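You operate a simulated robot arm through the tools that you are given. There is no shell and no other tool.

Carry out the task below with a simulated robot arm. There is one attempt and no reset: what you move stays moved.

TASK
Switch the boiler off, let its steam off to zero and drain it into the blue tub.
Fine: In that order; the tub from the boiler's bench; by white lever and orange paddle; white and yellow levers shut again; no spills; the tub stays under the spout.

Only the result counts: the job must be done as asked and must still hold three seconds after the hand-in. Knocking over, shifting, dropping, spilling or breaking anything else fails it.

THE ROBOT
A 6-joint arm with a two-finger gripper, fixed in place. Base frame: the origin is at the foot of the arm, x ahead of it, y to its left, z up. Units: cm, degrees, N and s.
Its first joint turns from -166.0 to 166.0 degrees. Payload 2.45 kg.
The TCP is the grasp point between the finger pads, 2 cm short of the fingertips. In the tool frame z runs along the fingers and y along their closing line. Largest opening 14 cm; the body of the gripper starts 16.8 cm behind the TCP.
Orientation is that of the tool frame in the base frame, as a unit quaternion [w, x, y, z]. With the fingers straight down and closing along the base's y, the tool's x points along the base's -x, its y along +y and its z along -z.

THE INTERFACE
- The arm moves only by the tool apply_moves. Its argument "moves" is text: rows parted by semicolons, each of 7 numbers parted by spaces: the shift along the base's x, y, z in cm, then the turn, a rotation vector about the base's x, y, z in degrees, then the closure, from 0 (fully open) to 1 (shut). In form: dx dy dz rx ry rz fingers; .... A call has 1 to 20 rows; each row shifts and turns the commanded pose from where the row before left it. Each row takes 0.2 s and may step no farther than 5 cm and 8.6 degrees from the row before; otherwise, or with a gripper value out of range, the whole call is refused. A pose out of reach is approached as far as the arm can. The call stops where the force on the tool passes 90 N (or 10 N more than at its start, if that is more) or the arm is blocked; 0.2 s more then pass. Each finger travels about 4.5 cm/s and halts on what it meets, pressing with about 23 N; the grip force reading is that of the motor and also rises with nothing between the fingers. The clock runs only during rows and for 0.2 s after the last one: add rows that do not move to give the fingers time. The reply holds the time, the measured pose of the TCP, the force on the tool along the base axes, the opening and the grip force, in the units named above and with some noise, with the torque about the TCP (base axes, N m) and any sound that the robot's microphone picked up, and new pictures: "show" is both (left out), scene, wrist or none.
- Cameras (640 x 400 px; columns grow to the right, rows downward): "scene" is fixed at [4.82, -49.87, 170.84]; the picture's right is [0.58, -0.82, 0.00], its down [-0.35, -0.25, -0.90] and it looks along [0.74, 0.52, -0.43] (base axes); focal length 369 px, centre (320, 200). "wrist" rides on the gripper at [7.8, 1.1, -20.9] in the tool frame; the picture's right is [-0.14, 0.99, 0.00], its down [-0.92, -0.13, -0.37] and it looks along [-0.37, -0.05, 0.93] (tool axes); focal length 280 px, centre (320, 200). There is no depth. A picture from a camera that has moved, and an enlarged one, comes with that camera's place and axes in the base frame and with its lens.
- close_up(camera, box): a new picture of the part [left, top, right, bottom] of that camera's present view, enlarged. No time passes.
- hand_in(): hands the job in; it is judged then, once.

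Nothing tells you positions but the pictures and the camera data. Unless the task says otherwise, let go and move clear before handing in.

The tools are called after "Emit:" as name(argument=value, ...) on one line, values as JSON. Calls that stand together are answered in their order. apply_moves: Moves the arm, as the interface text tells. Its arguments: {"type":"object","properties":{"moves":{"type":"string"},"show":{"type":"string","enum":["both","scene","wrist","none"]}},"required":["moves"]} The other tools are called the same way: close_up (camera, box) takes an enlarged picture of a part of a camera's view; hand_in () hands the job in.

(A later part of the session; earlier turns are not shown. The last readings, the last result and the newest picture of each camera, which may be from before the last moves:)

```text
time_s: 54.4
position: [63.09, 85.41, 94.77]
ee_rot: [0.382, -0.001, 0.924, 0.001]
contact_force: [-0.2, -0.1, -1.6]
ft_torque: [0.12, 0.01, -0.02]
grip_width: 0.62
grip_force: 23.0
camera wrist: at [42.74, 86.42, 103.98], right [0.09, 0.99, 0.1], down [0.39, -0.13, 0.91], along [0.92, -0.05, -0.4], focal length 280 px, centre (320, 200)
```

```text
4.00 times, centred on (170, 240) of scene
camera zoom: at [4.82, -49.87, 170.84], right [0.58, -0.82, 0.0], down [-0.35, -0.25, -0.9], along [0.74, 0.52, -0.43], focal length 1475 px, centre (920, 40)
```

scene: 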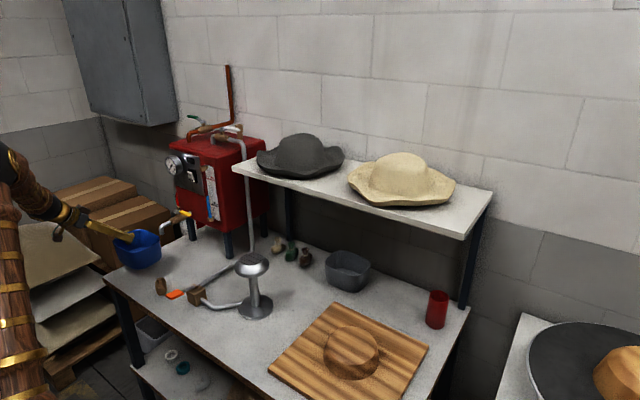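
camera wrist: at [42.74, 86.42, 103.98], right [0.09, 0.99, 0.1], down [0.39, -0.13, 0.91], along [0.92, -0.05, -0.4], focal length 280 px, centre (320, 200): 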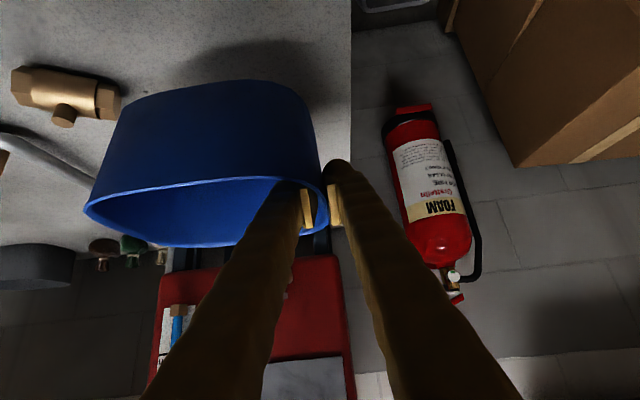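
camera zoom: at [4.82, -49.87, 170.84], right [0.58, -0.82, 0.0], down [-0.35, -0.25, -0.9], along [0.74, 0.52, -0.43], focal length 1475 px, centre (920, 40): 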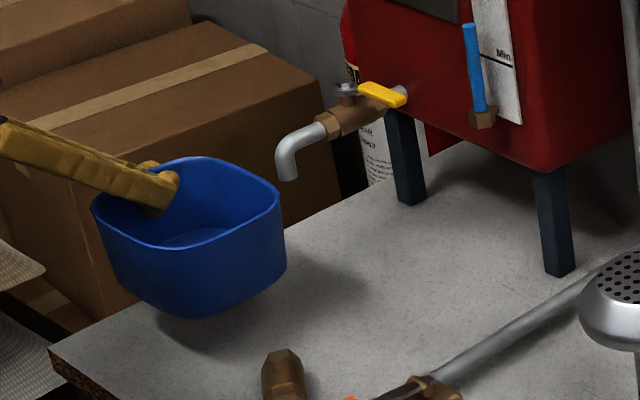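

Emit:
apply_moves(moves="0 0 -3 0 0 0 1;0 0 -2.5 0 0 0 1;1.5 0 0 0 0 0 1;2 0 0 0 0 0 1;0 0 0 0 0 0 1")

Emit:
close_up(camera="scene", box=[90, 190, 250, 290])

```text
time_s: 55.6
position: [66.56, 85.4, 89.07]
ee_rot: [0.384, -0.002, 0.923, 0.002]
contact_force: [-0.4, 0.8, -1.7]
ft_torque: [0.11, 0.0, 0.03]
grip_width: 0.59
grip_force: 22.9
camera wrist: at [46.3, 86.42, 98.38], right [0.09, 0.99, 0.1], down [0.39, -0.13, 0.91], along [0.92, -0.05, -0.4], focal length 280 px, centre (320, 200)
```

scene: 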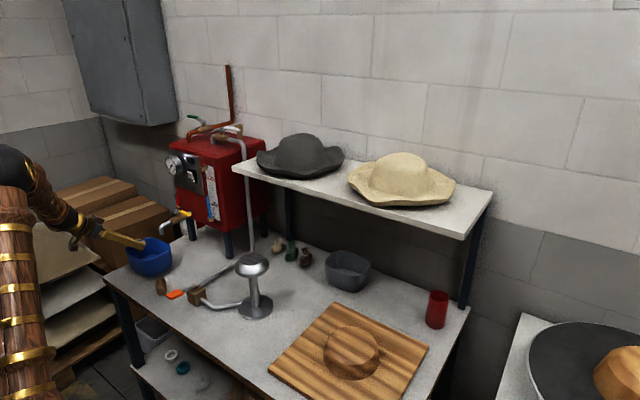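
wrist: 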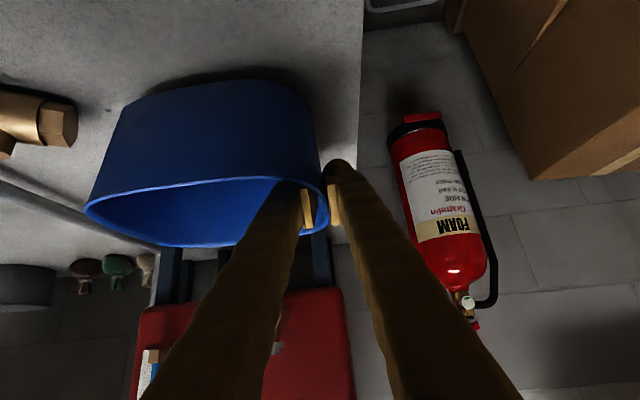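

```text
4.00 times, centred on (170, 240) of scene
camera zoom: at [4.82, -49.87, 170.84], right [0.58, -0.82, 0.0], down [-0.35, -0.25, -0.9], along [0.74, 0.52, -0.43], focal length 1475 px, centre (920, 40)
```

zoom: 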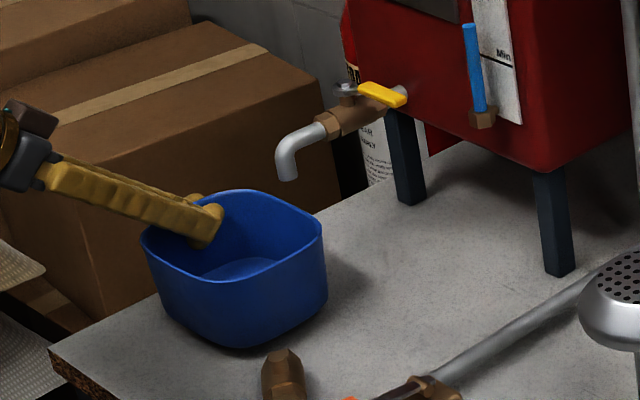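

Emit:
apply_moves(moves="0 0 -0.8 0 0 0 1;1.5 0 0 0 0 0 1;1.5 0 0 0 0 0 1;1.5 0 0 0 0 0 1;0 0 0 0 0 0 1", show="wrist")

Emit:
close_up(camera="scene", box=[110, 190, 270, 290])

```text
time_s: 56.8
position: [71.0, 85.42, 88.39]
ee_rot: [0.382, 0.0, 0.924, 0.0]
contact_force: [0.5, 0.0, -1.3]
ft_torque: [0.09, 0.0, -0.01]
grip_width: 0.59
grip_force: 23.0
camera wrist: at [50.78, 86.37, 97.69], right [0.09, 0.99, 0.1], down [0.39, -0.13, 0.91], along [0.92, -0.05, -0.4], focal length 280 px, centre (320, 200)
```

wrist: 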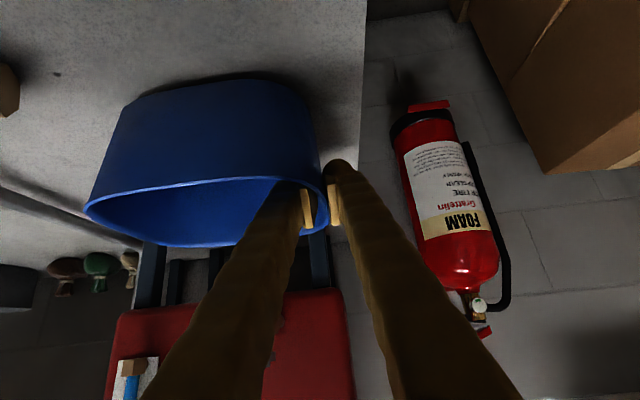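

```text
4.00 times, centred on (190, 240) of scene
camera zoom: at [4.82, -49.87, 170.84], right [0.58, -0.82, 0.0], down [-0.35, -0.25, -0.9], along [0.74, 0.52, -0.43], focal length 1475 px, centre (840, 40)
```

zoom: 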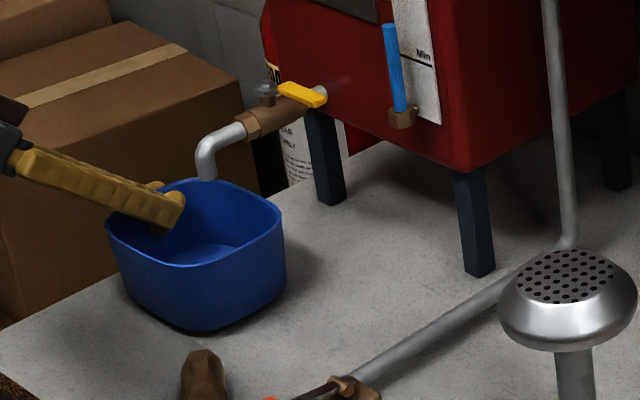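

Emit:
apply_moves(moves="1.5 0 0 0 0 0 1;1.5 0 0 0 0 0 1;0.8 0 0 0 0 0 1;0 0 -0.4 0 0 0 1;0 0 -0.3 0 0 0 1;0 0 -0.2 0 0 0 1;0 0 0 0 0 0 1", show="wrist")

Emit:
close_up(camera="scene", box=[110, 190, 270, 290])

```text
time_s: 58.4
position: [74.81, 85.31, 87.48]
ee_rot: [0.382, -0.002, 0.924, 0.002]
contact_force: [0.7, -0.8, -0.9]
ft_torque: [0.15, -0.03, 0.0]
grip_width: 0.61
grip_force: 23.1
camera wrist: at [54.47, 86.26, 96.69], right [0.09, 0.99, 0.1], down [0.39, -0.13, 0.91], along [0.92, -0.05, -0.4], focal length 280 px, centre (320, 200)
```

wrist: 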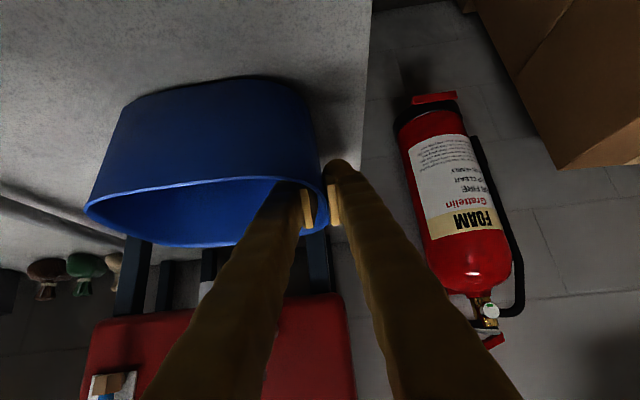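

```text
4.00 times, centred on (190, 240) of scene
camera zoom: at [4.82, -49.87, 170.84], right [0.58, -0.82, 0.0], down [-0.35, -0.25, -0.9], along [0.74, 0.52, -0.43], focal length 1475 px, centre (840, 40)
```

zoom: 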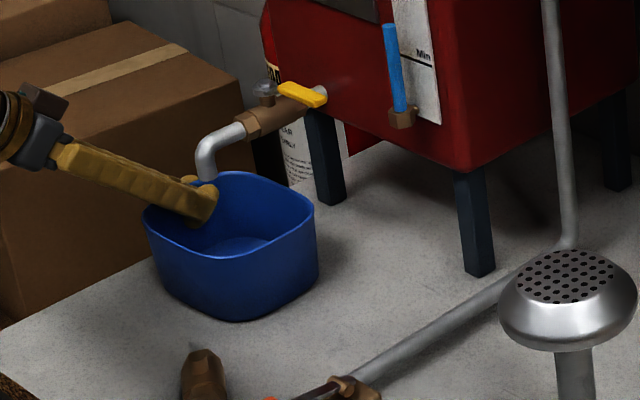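

The spout is over the tub. By my estimate the tub centre is about 1.3 cm off from the spout axis, so I'll nudge it and lower until it touches the bench.

Emit:
apply_moves(moves="-0.6 0.5 0 0 0 0 1;-0.4 0.5 0 0 0 0 1;0 0 -0.2 0 0 0 1;0 0 -0.2 0 0 0 1;0 0 0 0 0 0 1", show="wrist")

Emit:
close_up(camera="scene", box=[130, 220, 210, 270])

```text
time_s: 59.6
position: [73.68, 86.27, 87.21]
ee_rot: [0.384, -0.001, 0.923, 0.001]
contact_force: [-4.8, 1.6, 14.5]
ft_torque: [-0.23, -0.2, -0.12]
grip_width: 0.61
grip_force: 22.7
camera wrist: at [53.52, 87.24, 96.43], right [0.09, 0.99, 0.1], down [0.39, -0.13, 0.91], along [0.92, -0.05, -0.4], focal length 280 px, centre (320, 200)
```

wrist: 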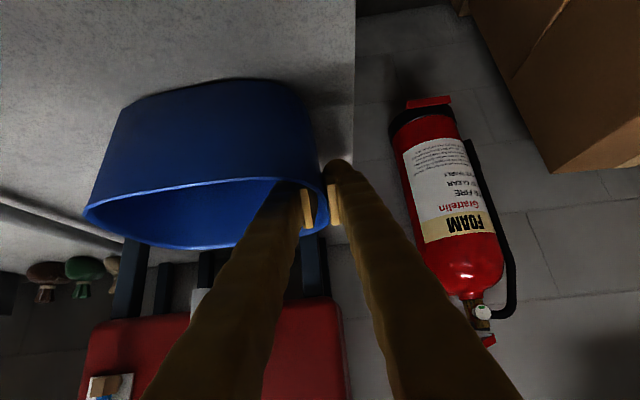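

```text
8.00 times, centred on (170, 245) of scene
camera zoom: at [4.82, -49.87, 170.84], right [0.58, -0.82, 0.0], down [-0.35, -0.25, -0.9], along [0.74, 0.52, -0.43], focal length 2949 px, centre (1520, -160)
```

zoom: 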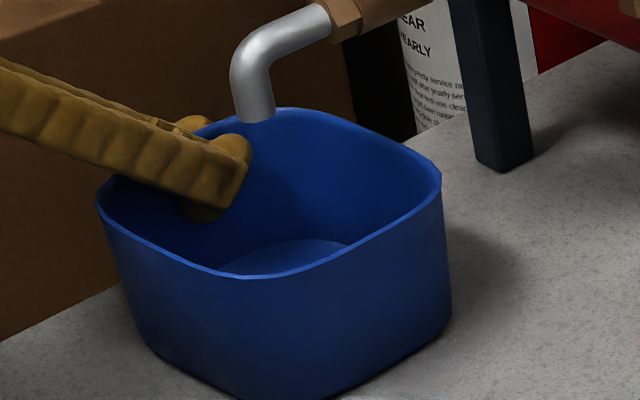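

The tub rests on the bench under the spout. I'll relieve the pressure, open the fingers and retreat along the tool axis.

Emit:
apply_moves(moves="0 0 0.15 0 0 0 1;0 0 0 0 0 0 0.85;0 0 0 0 0 0 0.72;0 0 0 0 0 0 0.72;0 0 0 0 0 0 0.72;-1 0 1 0 0 0 0.72;-2 0 2 0 0 0 0.72;-3 0 3 0 0 0 0.72;-3 0 3 0 0 0 0.72;-3 0 3 0 0 0 0.72;-3 0 3 0 0 0 0.72;-3 0 3 0 0 0 0.72;0 0 0 0 0 0 0.72")

Emit:
close_up(camera="scene", box=[130, 220, 210, 270])

Emit:
close_up(camera="wrist", box=[160, 30, 400, 180])

```text
time_s: 62.4
position: [55.8, 86.1, 105.04]
ee_rot: [0.383, -0.002, 0.924, 0.001]
contact_force: [0.3, 0.2, 1.1]
ft_torque: [0.01, 0.01, 0.03]
grip_width: 3.92
grip_force: 0.1
camera wrist: at [35.54, 87.18, 114.29], right [0.1, 0.99, 0.1], down [0.39, -0.13, 0.91], along [0.92, -0.05, -0.4], focal length 280 px, centre (320, 200)
```

scene: 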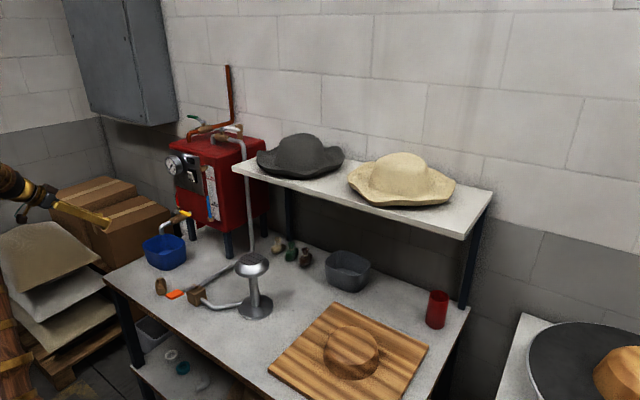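
wrist: 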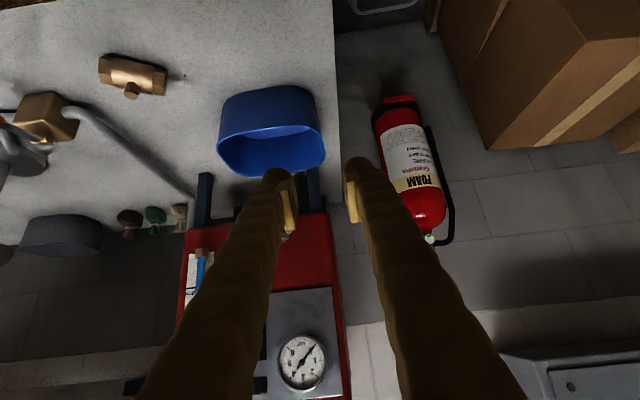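

```text
8.00 times, centred on (170, 245) of scene
camera zoom: at [4.82, -49.87, 170.84], right [0.58, -0.82, 0.0], down [-0.35, -0.25, -0.9], along [0.74, 0.52, -0.43], focal length 2949 px, centre (1520, -160)
```

zoom: 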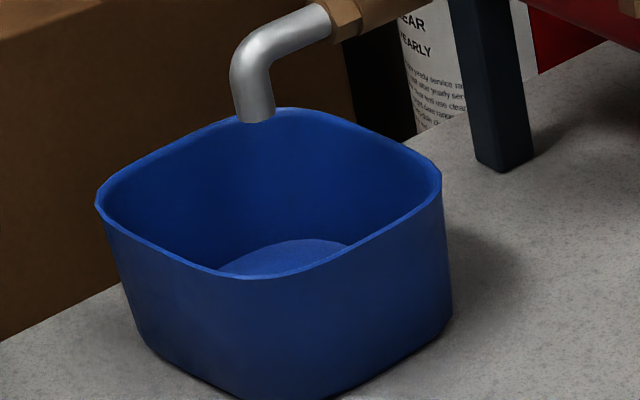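

```text
2.67 times, centred on (280, 105) of wrist
camera zoom: at [35.54, 87.18, 114.29], right [0.1, 0.99, 0.1], down [0.39, -0.13, 0.91], along [0.92, -0.05, -0.4], focal length 748 px, centre (427, 453)
```

zoom: 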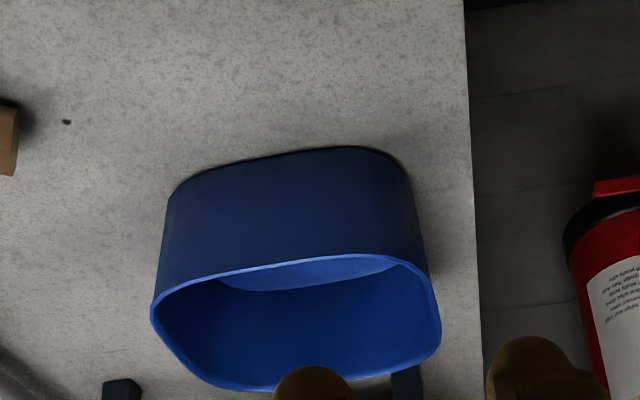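

The tub stands centred under the spout and is released. Next is the yellow handle, whose pivot is at about (82.2, 77.5) with the tip at y≈68 and z≈101. It must swing from -y to -x. I'll reorient the tool to head toward +y, leaning 30°, with wide-open fingers so one finger can hook behind the handle.

Emit:
apply_moves(moves="1.5 -3.4 2.4 0 7.5 0 0.6;1.5 -3.4 2.4 0 7.5 0 0.5;1.5 -3.4 2.4 0 0 0 0.3;1.5 -3.4 2.4 0 0 0 0.07;1.5 -3.4 2.4 0 0 0 0.07;1.5 -3.4 2.4 0 0 0 0.07;1.5 -3.4 2.4 0 0 0 0.07;0 0 0 0 0 8.18 0.07;0 0 0 0 0 8.18 0.07;0 0 0 0 0 8.18 0.07;0 0 0 0 0 8.18 0.07;0 0 0 0 0 8.18 0.07;0 0 0 0 0 8.18 0.07;0 0 0 0 0 8.18 0.07;0 0 0 0 0 8.18 0.07;0 0 0 0 0 8.18 0.07;0 0 0 0 0 8.18 0.07;0 0 0 0 0 8.18 0.07;0 0 0 0 0 0 0.07")

```text
time_s: 66.4
position: [66.29, 62.46, 122.01]
ee_rot: [-0.182, 0.684, -0.682, -0.184]
contact_force: [0.1, -0.5, 0.4]
ft_torque: [0.01, 0.03, 0.01]
grip_width: 13.01
grip_force: 0.0
camera wrist: at [65.36, 45.14, 136.21], right [-0.99, 0.12, 0.07], down [0.13, 0.61, 0.78], along [0.05, 0.78, -0.62], focal length 280 px, centre (320, 200)
```

scene: 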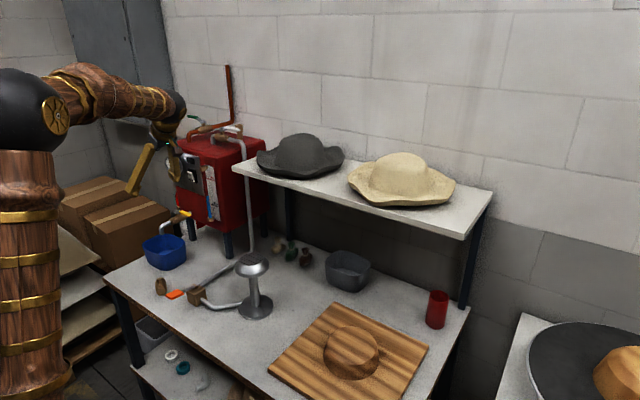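
wrist: 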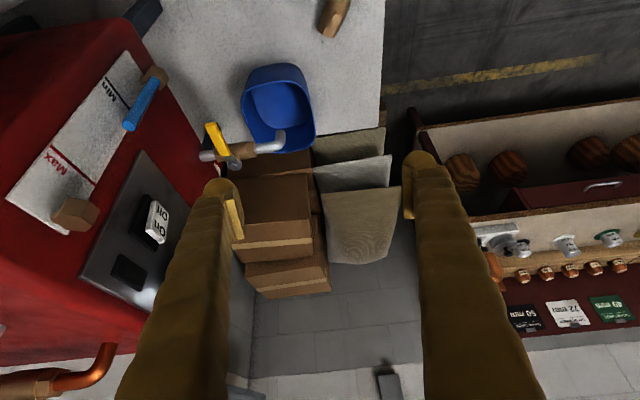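

Emit:
close_up(camera="wrist", box=[170, 90, 330, 190])

```text
4.00 times, centred on (250, 140) of wrist
camera zoom: at [65.36, 45.14, 136.21], right [-0.99, 0.12, 0.07], down [0.13, 0.61, 0.78], along [0.05, 0.78, -0.62], focal length 1122 px, centre (600, 440)
```

zoom: 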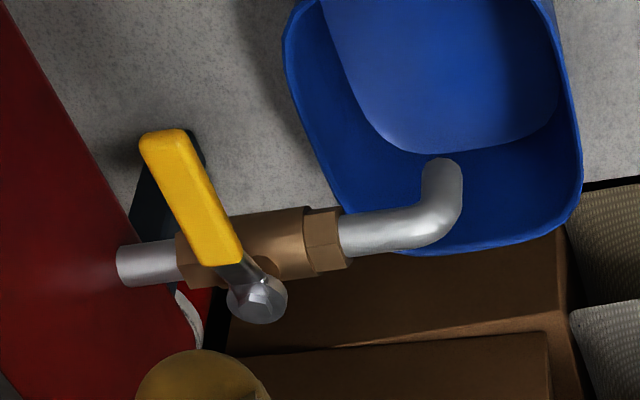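

I see the handle clearly: its axis is at x≈81.8 with its back side at 82.6, and the boiler face is at 88.5. I'll drop down in front and then shift +x so the left finger sits above the gap behind the handle.

Emit:
apply_moves(moves="1.2 0.5 -4 0 0 0 0.07;1.2 0.5 -4 0 0 0 0.07;1.2 0.5 -4 0 0 0 0.07;2.5 0.3 -0.3 0 0 0 0.07;2.5 0.3 -0.3 0 0 0 0.07;1.5 0 0 0 0 0 0.07;0 0 0 0 0 0 0.07")

Emit:
close_up(camera="wrist", box=[130, 60, 290, 160])

Emit:
close_up(camera="scene", box=[130, 170, 258, 250])

```text
time_s: 68.0
position: [76.53, 64.6, 109.57]
ee_rot: [-0.182, 0.684, -0.682, -0.184]
contact_force: [-0.4, -0.5, 0.2]
ft_torque: [-0.01, 0.0, 0.0]
grip_width: 13.02
grip_force: 0.0
camera wrist: at [75.52, 47.29, 123.75], right [-0.99, 0.12, 0.07], down [0.13, 0.61, 0.78], along [0.05, 0.78, -0.62], focal length 280 px, centre (320, 200)
```

scene: 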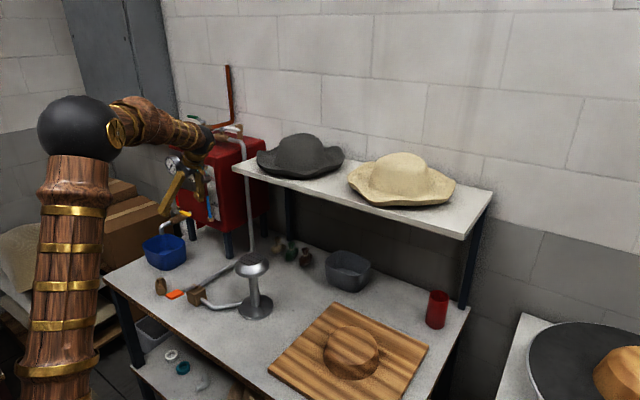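
wrist: 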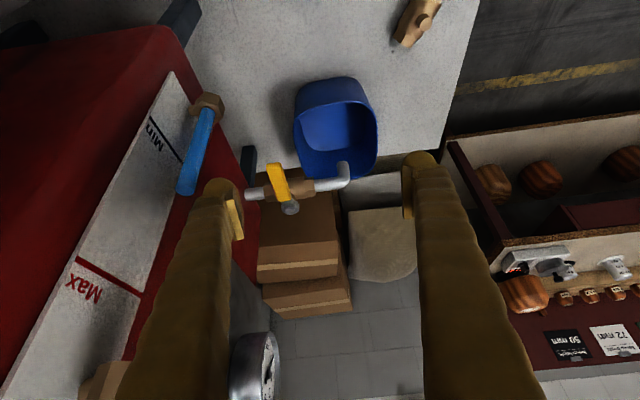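

```text
4.00 times, centred on (210, 110) of wrist
camera zoom: at [75.52, 47.29, 123.75], right [-0.99, 0.12, 0.07], down [0.13, 0.61, 0.78], along [0.05, 0.78, -0.62], focal length 1122 px, centre (760, 560)
```

zoom: 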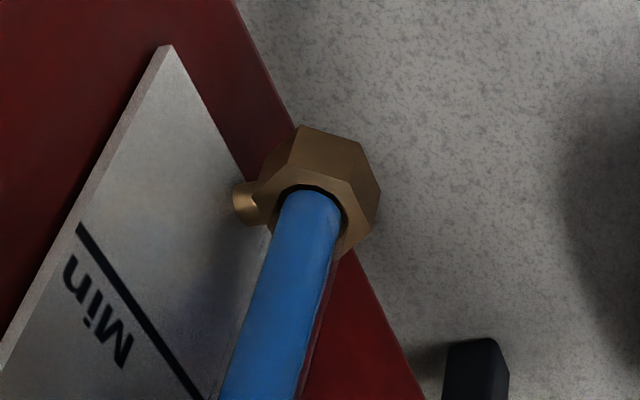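

```text
5.00 times, centred on (194, 210) of scene
camera zoom: at [4.82, -49.87, 170.84], right [0.58, -0.82, 0.0], down [-0.35, -0.25, -0.9], along [0.74, 0.52, -0.43], focal length 1843 px, centre (950, 150)
```

zoom: 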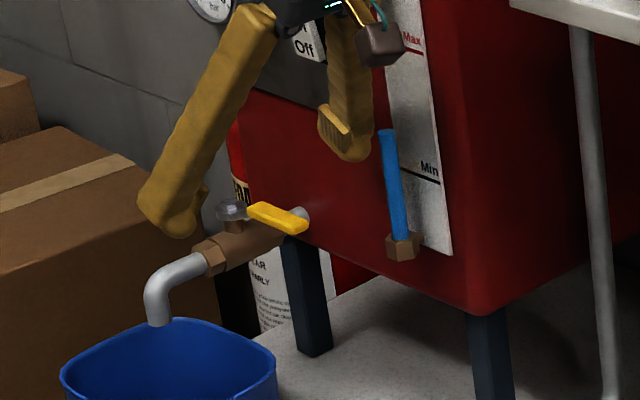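

Emit:
apply_moves(moves="0.4 1 -1.7 0 0 0 0.07;0 1 -1.75 0 0 0 0.07;0 1 -1.75 0 0 0 0.07;0 0 0 0 0 0 0.07")

Emit:
close_up(camera="wrist", box=[180, 130, 340, 230])

Emit:
close_up(camera="scene", box=[130, 170, 258, 250])

```text
time_s: 69.0
position: [76.8, 67.72, 104.28]
ee_rot: [-0.182, 0.684, -0.682, -0.183]
contact_force: [0.2, -0.4, 0.1]
ft_torque: [0.01, -0.01, 0.02]
grip_width: 13.03
grip_force: 0.0
camera wrist: at [75.83, 50.36, 118.4], right [-0.99, 0.12, 0.07], down [0.13, 0.61, 0.78], along [0.05, 0.78, -0.62], focal length 280 px, centre (320, 200)
```

scene: 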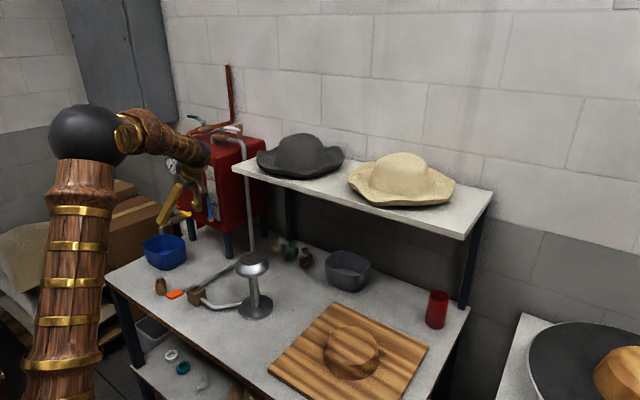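
wrist: 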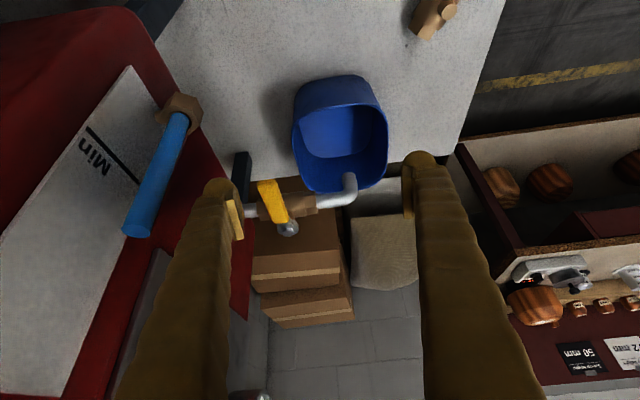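

```text
4.00 times, centred on (260, 180) of wrist
camera zoom: at [75.83, 50.36, 118.4], right [-0.99, 0.12, 0.07], down [0.13, 0.61, 0.78], along [0.05, 0.78, -0.62], focal length 1122 px, centre (560, 280)
```

zoom: 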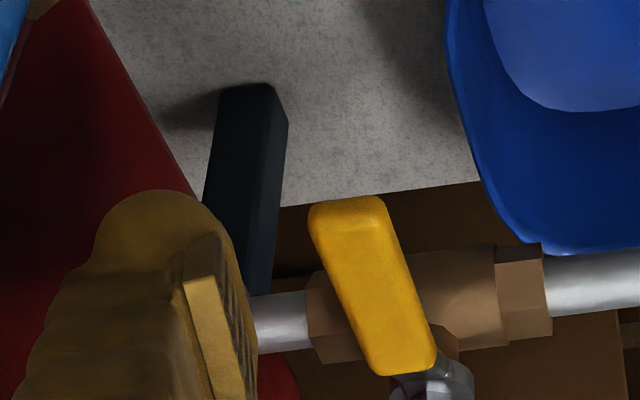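

```text
5.00 times, centred on (194, 210) of scene
camera zoom: at [4.82, -49.87, 170.84], right [0.58, -0.82, 0.0], down [-0.35, -0.25, -0.9], along [0.74, 0.52, -0.43], focal length 1843 px, centre (950, 150)
```

zoom: 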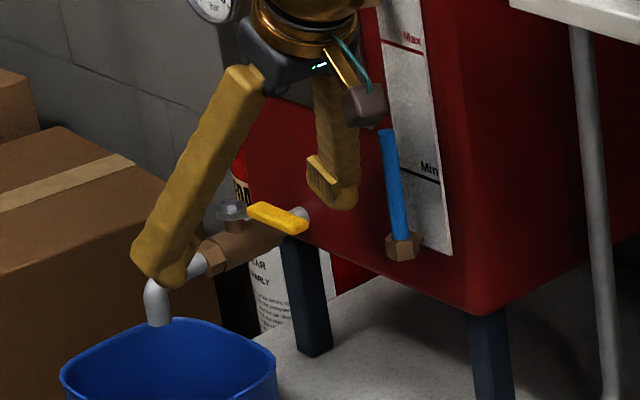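

Emit:
apply_moves(moves="0 1 -1.75 0 0 0 0.07;0 1 -1.75 0 0 0 0.07;0 0 0 0 0 0 0.07", show="wrist")

Emit:
close_up(camera="wrist", box=[180, 130, 340, 230])

Emit:
close_up(camera="scene", box=[130, 170, 258, 250])

```text
time_s: 69.8
position: [77.01, 69.68, 100.76]
ee_rot: [-0.183, 0.683, -0.683, -0.183]
contact_force: [-0.1, 0.3, 0.2]
ft_torque: [0.03, 0.01, -0.01]
grip_width: 13.01
grip_force: 0.0
camera wrist: at [75.94, 52.44, 114.87], right [-0.99, 0.12, 0.07], down [0.13, 0.61, 0.78], along [0.05, 0.78, -0.62], focal length 280 px, centre (320, 200)
```

wrist: 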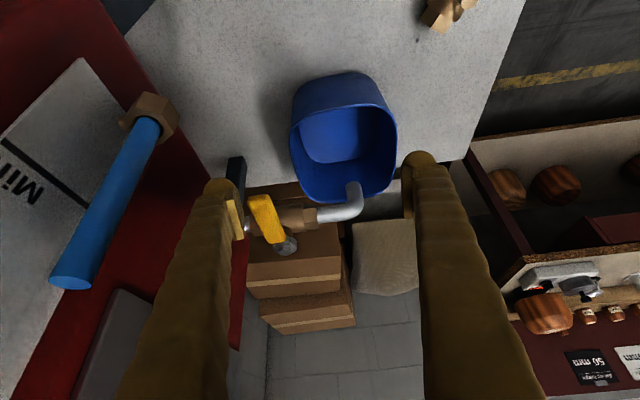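

```text
4.00 times, centred on (260, 180) of wrist
camera zoom: at [75.94, 52.44, 114.87], right [-0.99, 0.12, 0.07], down [0.13, 0.61, 0.78], along [0.05, 0.78, -0.62], focal length 1122 px, centre (560, 280)
```

zoom: 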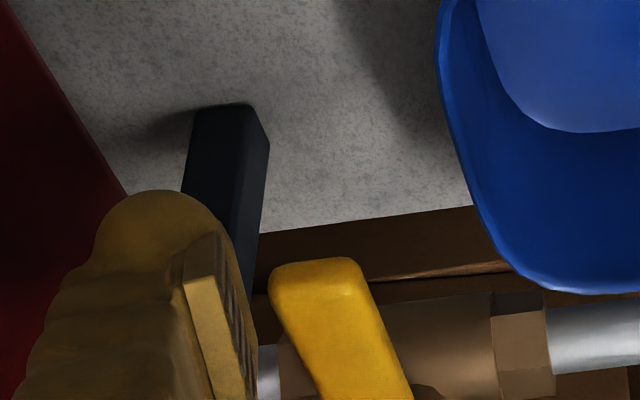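

```text
5.00 times, centred on (194, 210) of scene
camera zoom: at [4.82, -49.87, 170.84], right [0.58, -0.82, 0.0], down [-0.35, -0.25, -0.9], along [0.74, 0.52, -0.43], focal length 1843 px, centre (950, 150)
```

zoom: 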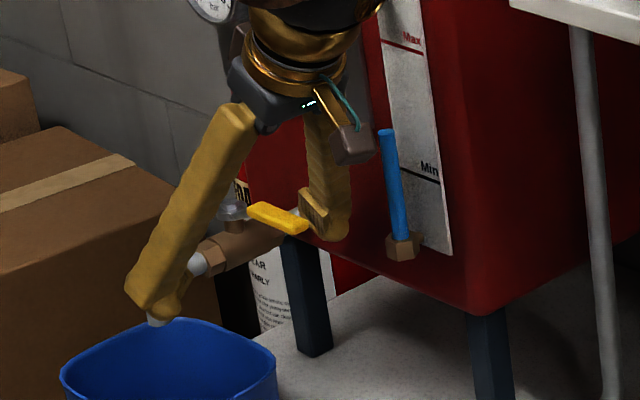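

The finger is hooked behind the handle. The order holds so far: switch off, pressure zero, tub in place. I'll pull in -x gently.

Emit:
apply_moves(moves="-0.5 0 0 0 0 0 0.07;-0.5 0 0 0 0 0 0.07;-0.5 0 0 0 0 0 0.07;-0.5 0 0 0 0 0 0.07", show="wrist")

Emit:
close_up(camera="scene", box=[130, 170, 258, 250])

```text
time_s: 70.8
position: [74.66, 69.5, 100.74]
ee_rot: [-0.183, 0.683, -0.683, -0.183]
contact_force: [1.4, -0.6, 0.4]
ft_torque: [0.02, -0.03, -0.01]
grip_width: 13.13
grip_force: 0.9
camera wrist: at [73.8, 52.36, 114.98], right [-0.99, 0.12, 0.07], down [0.13, 0.61, 0.78], along [0.05, 0.78, -0.62], focal length 280 px, centre (320, 200)
```

wrist: 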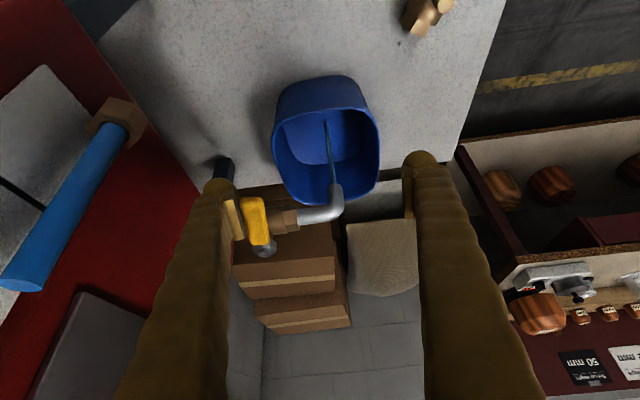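

```text
5.00 times, centred on (194, 210) of scene
camera zoom: at [4.82, -49.87, 170.84], right [0.58, -0.82, 0.0], down [-0.35, -0.25, -0.9], along [0.74, 0.52, -0.43], focal length 1843 px, centre (950, 150)
```

zoom: 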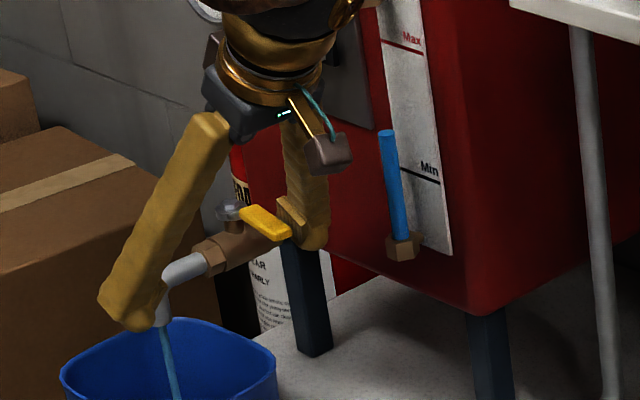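

Water is running into the tub. I'll open the valve further while watching.

Emit:
apply_moves(moves="-0.5 0 0 0 0 0 0.07;-0.5 0 0 0 0 0 0.07;-0.5 0 0 0 0 0 0.07;-0.5 0.1 0 0 0 0 0.07;-0.5 0.1 0 0 0 0 0.07", show="wrist")

Emit:
close_up(camera="scene", box=[130, 170, 258, 250])

Emit:
close_up(camera="wrist", box=[200, 60, 440, 210])

```text
time_s: 72.0
position: [72.28, 69.58, 100.66]
ee_rot: [-0.182, 0.683, -0.683, -0.183]
contact_force: [1.3, -0.6, 1.6]
ft_torque: [0.02, -0.04, -0.04]
grip_width: 13.11
grip_force: 0.5
camera wrist: at [71.31, 52.43, 114.95], right [-0.99, 0.12, 0.07], down [0.13, 0.61, 0.78], along [0.05, 0.78, -0.62], focal length 280 px, centre (320, 200)
```

wrist: 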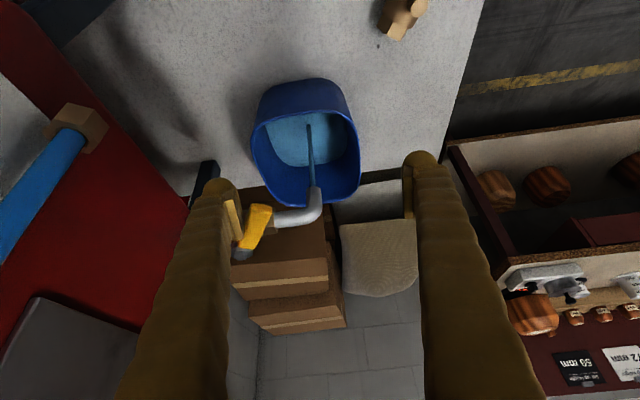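

```text
5.00 times, centred on (194, 210) of scene
camera zoom: at [4.82, -49.87, 170.84], right [0.58, -0.82, 0.0], down [-0.35, -0.25, -0.9], along [0.74, 0.52, -0.43], focal length 1843 px, centre (950, 150)
```

zoom: 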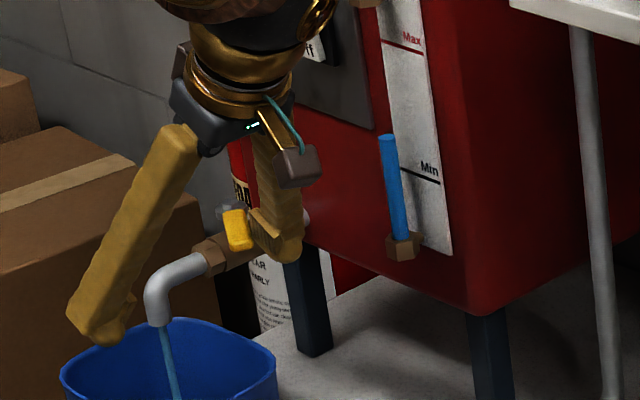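

```text
2.67 times, centred on (320, 135) of wrist
camera zoom: at [71.31, 52.43, 114.95], right [-0.99, 0.12, 0.07], down [0.13, 0.61, 0.78], along [0.05, 0.78, -0.62], focal length 748 px, centre (320, 373)
```

zoom: 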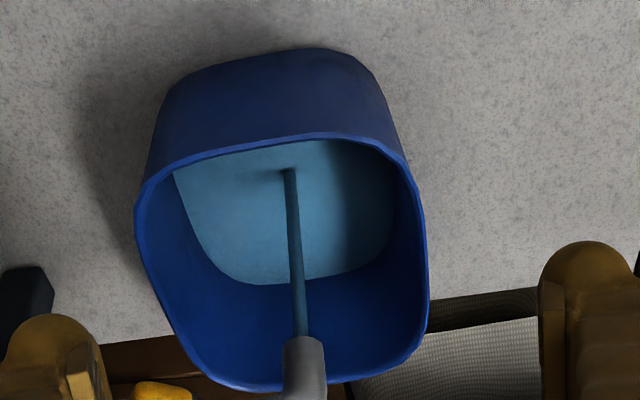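

Emit:
apply_moves(moves="-0.5 0.1 0 0 0 0 0.07;-0.5 0.1 0 0 0 0 0.07;-0.5 0.2 0 0 0 0 0.07;0 0 0 0 0 0 0.07;0 0 0 0 0 0 0.07;0 0 0 0 0 0 0.07;0 0 0 0 0 0 0.07;0 0 0 0 0 0 0.07;0 0 0 0 0 0 0.07;0 0 0 0 0 0 0.07;0 0 0 0 0 0 0.07;0 0 0 0 0 0 0.07;0 0 0 0 0 0 0.07", show="wrist")

Emit:
close_up(camera="scene", box=[130, 170, 258, 250])

Emit:
close_up(camera="wrist", box=[180, 60, 420, 210])

```text
time_s: 74.8
position: [70.77, 70.16, 100.69]
ee_rot: [-0.182, 0.684, -0.682, -0.184]
contact_force: [-0.1, 0.1, 0.7]
ft_torque: [-0.02, 0.01, -0.03]
grip_width: 13.02
grip_force: 0.1
camera wrist: at [69.88, 52.92, 114.92], right [-0.99, 0.12, 0.07], down [0.13, 0.61, 0.78], along [0.05, 0.78, -0.62], focal length 280 px, centre (320, 200)
```

wrist: 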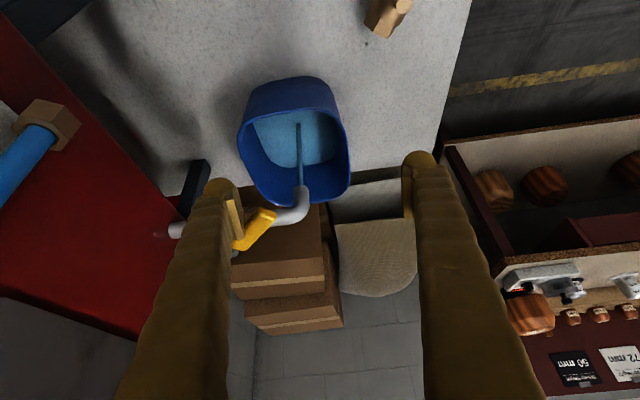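

```text
5.00 times, centred on (194, 210) of scene
camera zoom: at [4.82, -49.87, 170.84], right [0.58, -0.82, 0.0], down [-0.35, -0.25, -0.9], along [0.74, 0.52, -0.43], focal length 1843 px, centre (950, 150)
```

zoom: 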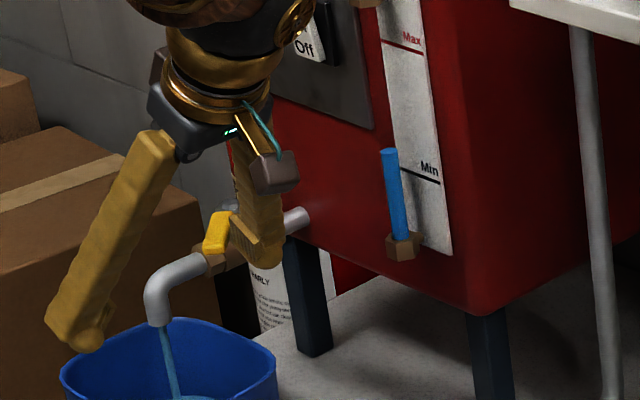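

```text
2.67 times, centred on (300, 135) of wrist
camera zoom: at [69.88, 52.92, 114.92], right [-0.99, 0.12, 0.07], down [0.13, 0.61, 0.78], along [0.05, 0.78, -0.62], focal length 748 px, centre (373, 373)
```

zoom: 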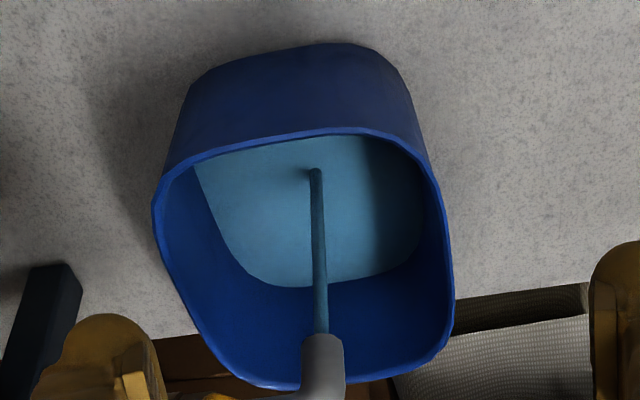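

Emit:
apply_moves(moves="0 0 0 0 0 0 0.07;0 0 0 0 0 0 0.07;0 0 0 0 0 0 0.07;0 0 0 0 0 0 0.07;0 0 0 0 0 0 0.07;0 0 0 0 0 0 0.07;0 0 0 0 0 0 0.07;0 0 0 0 0 0 0.07;0 0 0 0 0 0 0.07;0 0 0 0 0 0 0.07;0 0 0 0 0 0 0.07;0 0 0 0 0 0 0.07;0 0 0 0 0 0 0.07;0 0 0 0 0 0 0.07;0 0 0 0 0 0 0.07;0 0 0 0 0 0 0.07;0 0 0 0 0 0 0.07;0 0 0 0 0 0 0.07;0 0 0 0 0 0 0.07;0 0 0 0 0 0 0.07", show="wrist")

Emit:
close_up(camera="scene", box=[130, 170, 258, 250])

Emit:
close_up(camera="wrist", box=[180, 60, 420, 210])

```text
time_s: 79.0
position: [70.87, 70.19, 100.75]
ee_rot: [-0.182, 0.684, -0.682, -0.184]
contact_force: [-0.6, 0.4, -0.9]
ft_torque: [-0.01, 0.0, 0.01]
grip_width: 13.02
grip_force: 0.0
camera wrist: at [69.88, 52.92, 114.92], right [-0.99, 0.12, 0.07], down [0.13, 0.61, 0.78], along [0.05, 0.78, -0.62], focal length 280 px, centre (320, 200)
```

wrist: 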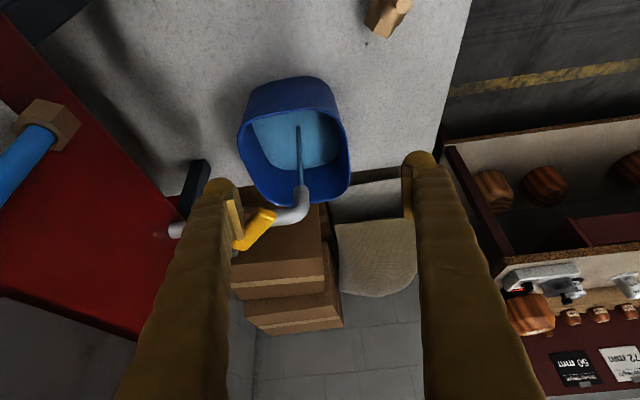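

```text
5.00 times, centred on (194, 210) of scene
camera zoom: at [4.82, -49.87, 170.84], right [0.58, -0.82, 0.0], down [-0.35, -0.25, -0.9], along [0.74, 0.52, -0.43], focal length 1843 px, centre (950, 150)
```

zoom: 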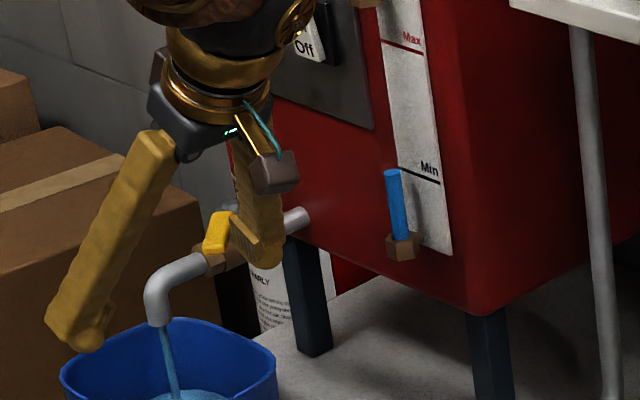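

```text
2.67 times, centred on (300, 135) of wrist
camera zoom: at [69.88, 52.92, 114.92], right [-0.99, 0.12, 0.07], down [0.13, 0.61, 0.78], along [0.05, 0.78, -0.62], focal length 748 px, centre (373, 373)
```

zoom: 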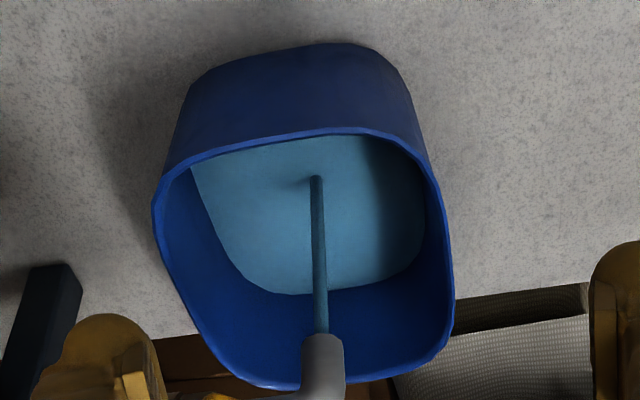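

The boiler level is falling steadily and the tub has plenty of room. I'll keep holding.

Emit:
apply_moves(moves="0 0 0 0 0 0 0.07;0 0 0 0 0 0 0.07;0 0 0 0 0 0 0.07;0 0 0 0 0 0 0.07;0 0 0 0 0 0 0.07;0 0 0 0 0 0 0.07;0 0 0 0 0 0 0.07;0 0 0 0 0 0 0.07;0 0 0 0 0 0 0.07;0 0 0 0 0 0 0.07;0 0 0 0 0 0 0.07;0 0 0 0 0 0 0.07;0 0 0 0 0 0 0.07;0 0 0 0 0 0 0.07;0 0 0 0 0 0 0.07;0 0 0 0 0 0 0.07;0 0 0 0 0 0 0.07;0 0 0 0 0 0 0.07;0 0 0 0 0 0 0.07;0 0 0 0 0 0 0.07", show="none")

Emit:
apply_moves(moves="0 0 0 0 0 0 0.07;0 0 0 0 0 0 0.07;0 0 0 0 0 0 0.07;0 0 0 0 0 0 0.07;0 0 0 0 0 0 0.07;0 0 0 0 0 0 0.07;0 0 0 0 0 0 0.07;0 0 0 0 0 0 0.07;0 0 0 0 0 0 0.07;0 0 0 0 0 0 0.07;0 0 0 0 0 0 0.07;0 0 0 0 0 0 0.07;0 0 0 0 0 0 0.07;0 0 0 0 0 0 0.07;0 0 0 0 0 0 0.07", show="wrist")

Emit:
close_up(camera="scene", box=[130, 170, 258, 250])

Emit:
close_up(camera="wrist", box=[180, 60, 420, 210])

```text
time_s: 83.2
position: [70.85, 70.15, 100.73]
ee_rot: [-0.183, 0.684, -0.682, -0.184]
contact_force: [0.6, 0.7, 0.8]
ft_torque: [0.0, 0.02, 0.02]
grip_width: 13.01
grip_force: 0.0
```

```text
time_s: 86.4
position: [70.97, 70.1, 100.69]
ee_rot: [-0.182, 0.684, -0.682, -0.184]
contact_force: [-0.3, 0.6, -0.2]
ft_torque: [-0.01, 0.0, 0.01]
grip_width: 13.04
grip_force: 0.0
camera wrist: at [69.88, 52.92, 114.92], right [-0.99, 0.12, 0.07], down [0.13, 0.61, 0.78], along [0.05, 0.78, -0.62], focal length 280 px, centre (320, 200)
```

wrist: 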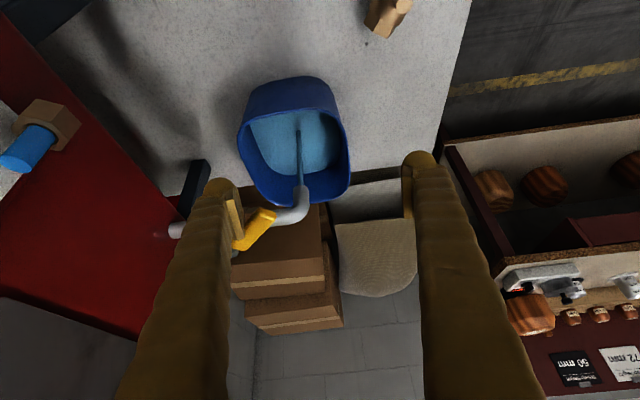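

```text
5.00 times, centred on (194, 210) of scene
camera zoom: at [4.82, -49.87, 170.84], right [0.58, -0.82, 0.0], down [-0.35, -0.25, -0.9], along [0.74, 0.52, -0.43], focal length 1843 px, centre (950, 150)
```

zoom: 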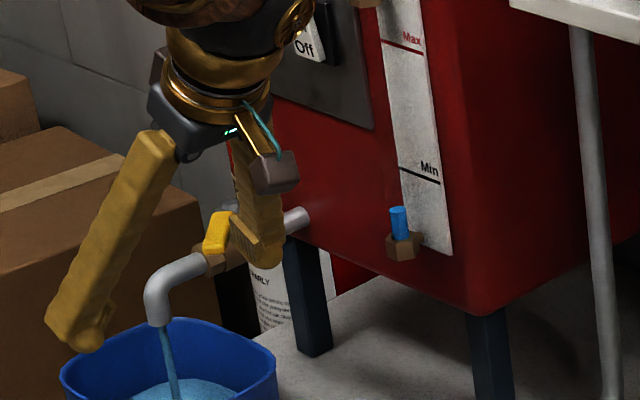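

```text
2.67 times, centred on (300, 135) of wrist
camera zoom: at [69.88, 52.92, 114.92], right [-0.99, 0.12, 0.07], down [0.13, 0.61, 0.78], along [0.05, 0.78, -0.62], focal length 748 px, centre (373, 373)
```

zoom: 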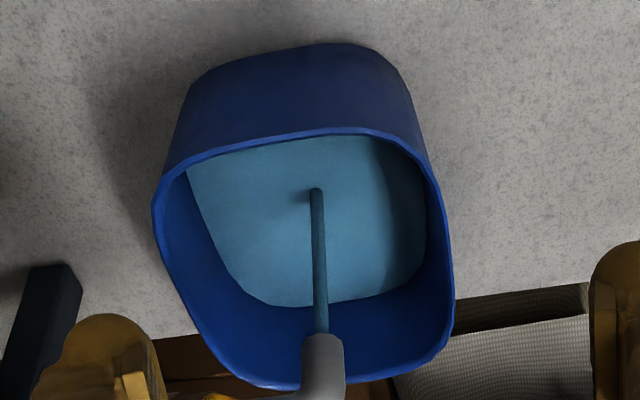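

Emit:
apply_moves(moves="0 0 0 0 0 0 0.07;0 0 0 0 0 0 0.07;0 0 0 0 0 0 0.07;0 0 0 0 0 0 0.07;0 0 0 0 0 0 0.07;0 0 0 0 0 0 0.07;0 0 0 0 0 0 0.07;0 0 0 0 0 0 0.07;0 0 0 0 0 0 0.07;0 0 0 0 0 0 0.07;0 0 0 0 0 0 0.07;0 0 0 0 0 0 0.07;0 0 0 0 0 0 0.07;0 0 0 0 0 0 0.07;0 0 0 0 0 0 0.07;0 0 0 0 0 0 0.07;0 0 0 0 0 0 0.07;0 0 0 0 0 0 0.07;0 0 0 0 0 0 0.07;0 0 0 0 0 0 0.07", show="none")

Emit:
apply_moves(moves="0 0 0 0 0 0 0.07;0 0 0 0 0 0 0.07;0 0 0 0 0 0 0.07;0 0 0 0 0 0 0.07;0 0 0 0 0 0 0.07;0 0 0 0 0 0 0.07;0 0 0 0 0 0 0.07;0 0 0 0 0 0 0.07;0 0 0 0 0 0 0.07;0 0 0 0 0 0 0.07;0 0 0 0 0 0 0.07;0 0 0 0 0 0 0.07;0 0 0 0 0 0 0.07;0 0 0 0 0 0 0.07;0 0 0 0 0 0 0.07", show="wrist")

Emit:
close_up(camera="scene", box=[130, 170, 258, 250])

Emit:
close_up(camera="wrist", box=[180, 60, 420, 210])

```text
time_s: 90.6
position: [70.76, 70.12, 100.77]
ee_rot: [-0.182, 0.684, -0.682, -0.184]
contact_force: [-0.3, 0.0, -0.2]
ft_torque: [-0.01, 0.05, 0.0]
grip_width: 13.02
grip_force: 0.0
```

```text
time_s: 93.8
position: [70.89, 70.13, 100.77]
ee_rot: [-0.182, 0.684, -0.682, -0.184]
contact_force: [-0.1, 0.3, -0.4]
ft_torque: [-0.01, 0.02, -0.01]
grip_width: 13.03
grip_force: 0.0
camera wrist: at [69.88, 52.92, 114.92], right [-0.99, 0.12, 0.07], down [0.13, 0.61, 0.78], along [0.05, 0.78, -0.62], focal length 280 px, centre (320, 200)
```

wrist: 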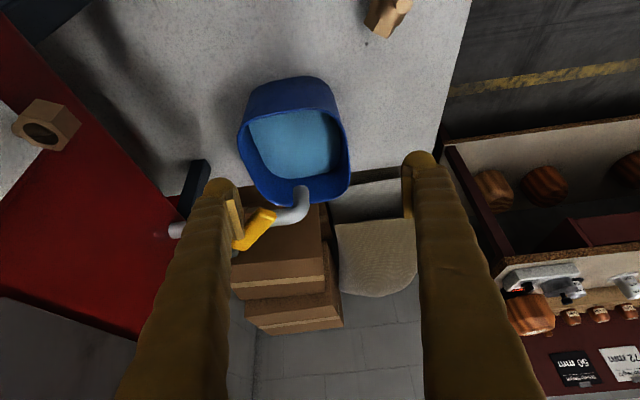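

```text
5.00 times, centred on (194, 210) of scene
camera zoom: at [4.82, -49.87, 170.84], right [0.58, -0.82, 0.0], down [-0.35, -0.25, -0.9], along [0.74, 0.52, -0.43], focal length 1843 px, centre (950, 150)
```

zoom: 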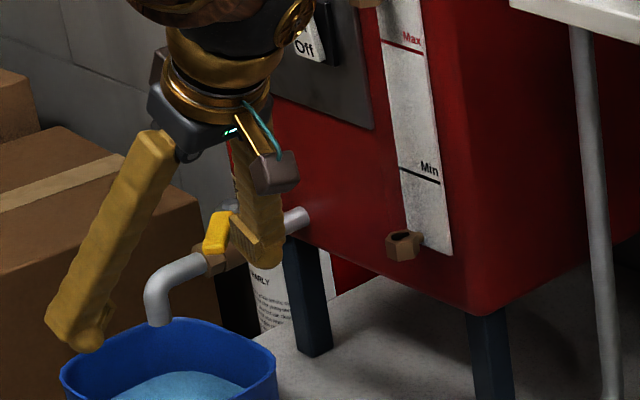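

```text
2.67 times, centred on (300, 135) of wrist
camera zoom: at [69.88, 52.92, 114.92], right [-0.99, 0.12, 0.07], down [0.13, 0.61, 0.78], along [0.05, 0.78, -0.62], focal length 748 px, centre (373, 373)
```

zoom: 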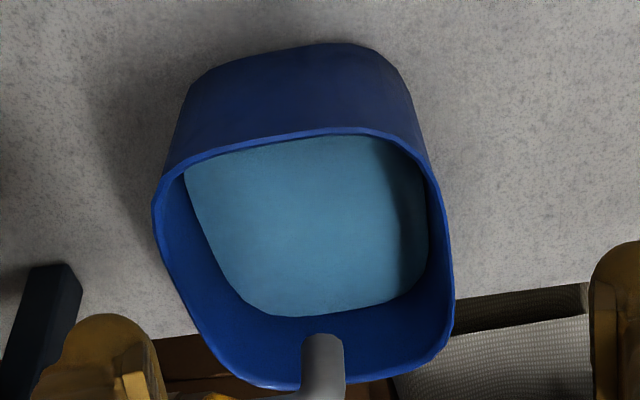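

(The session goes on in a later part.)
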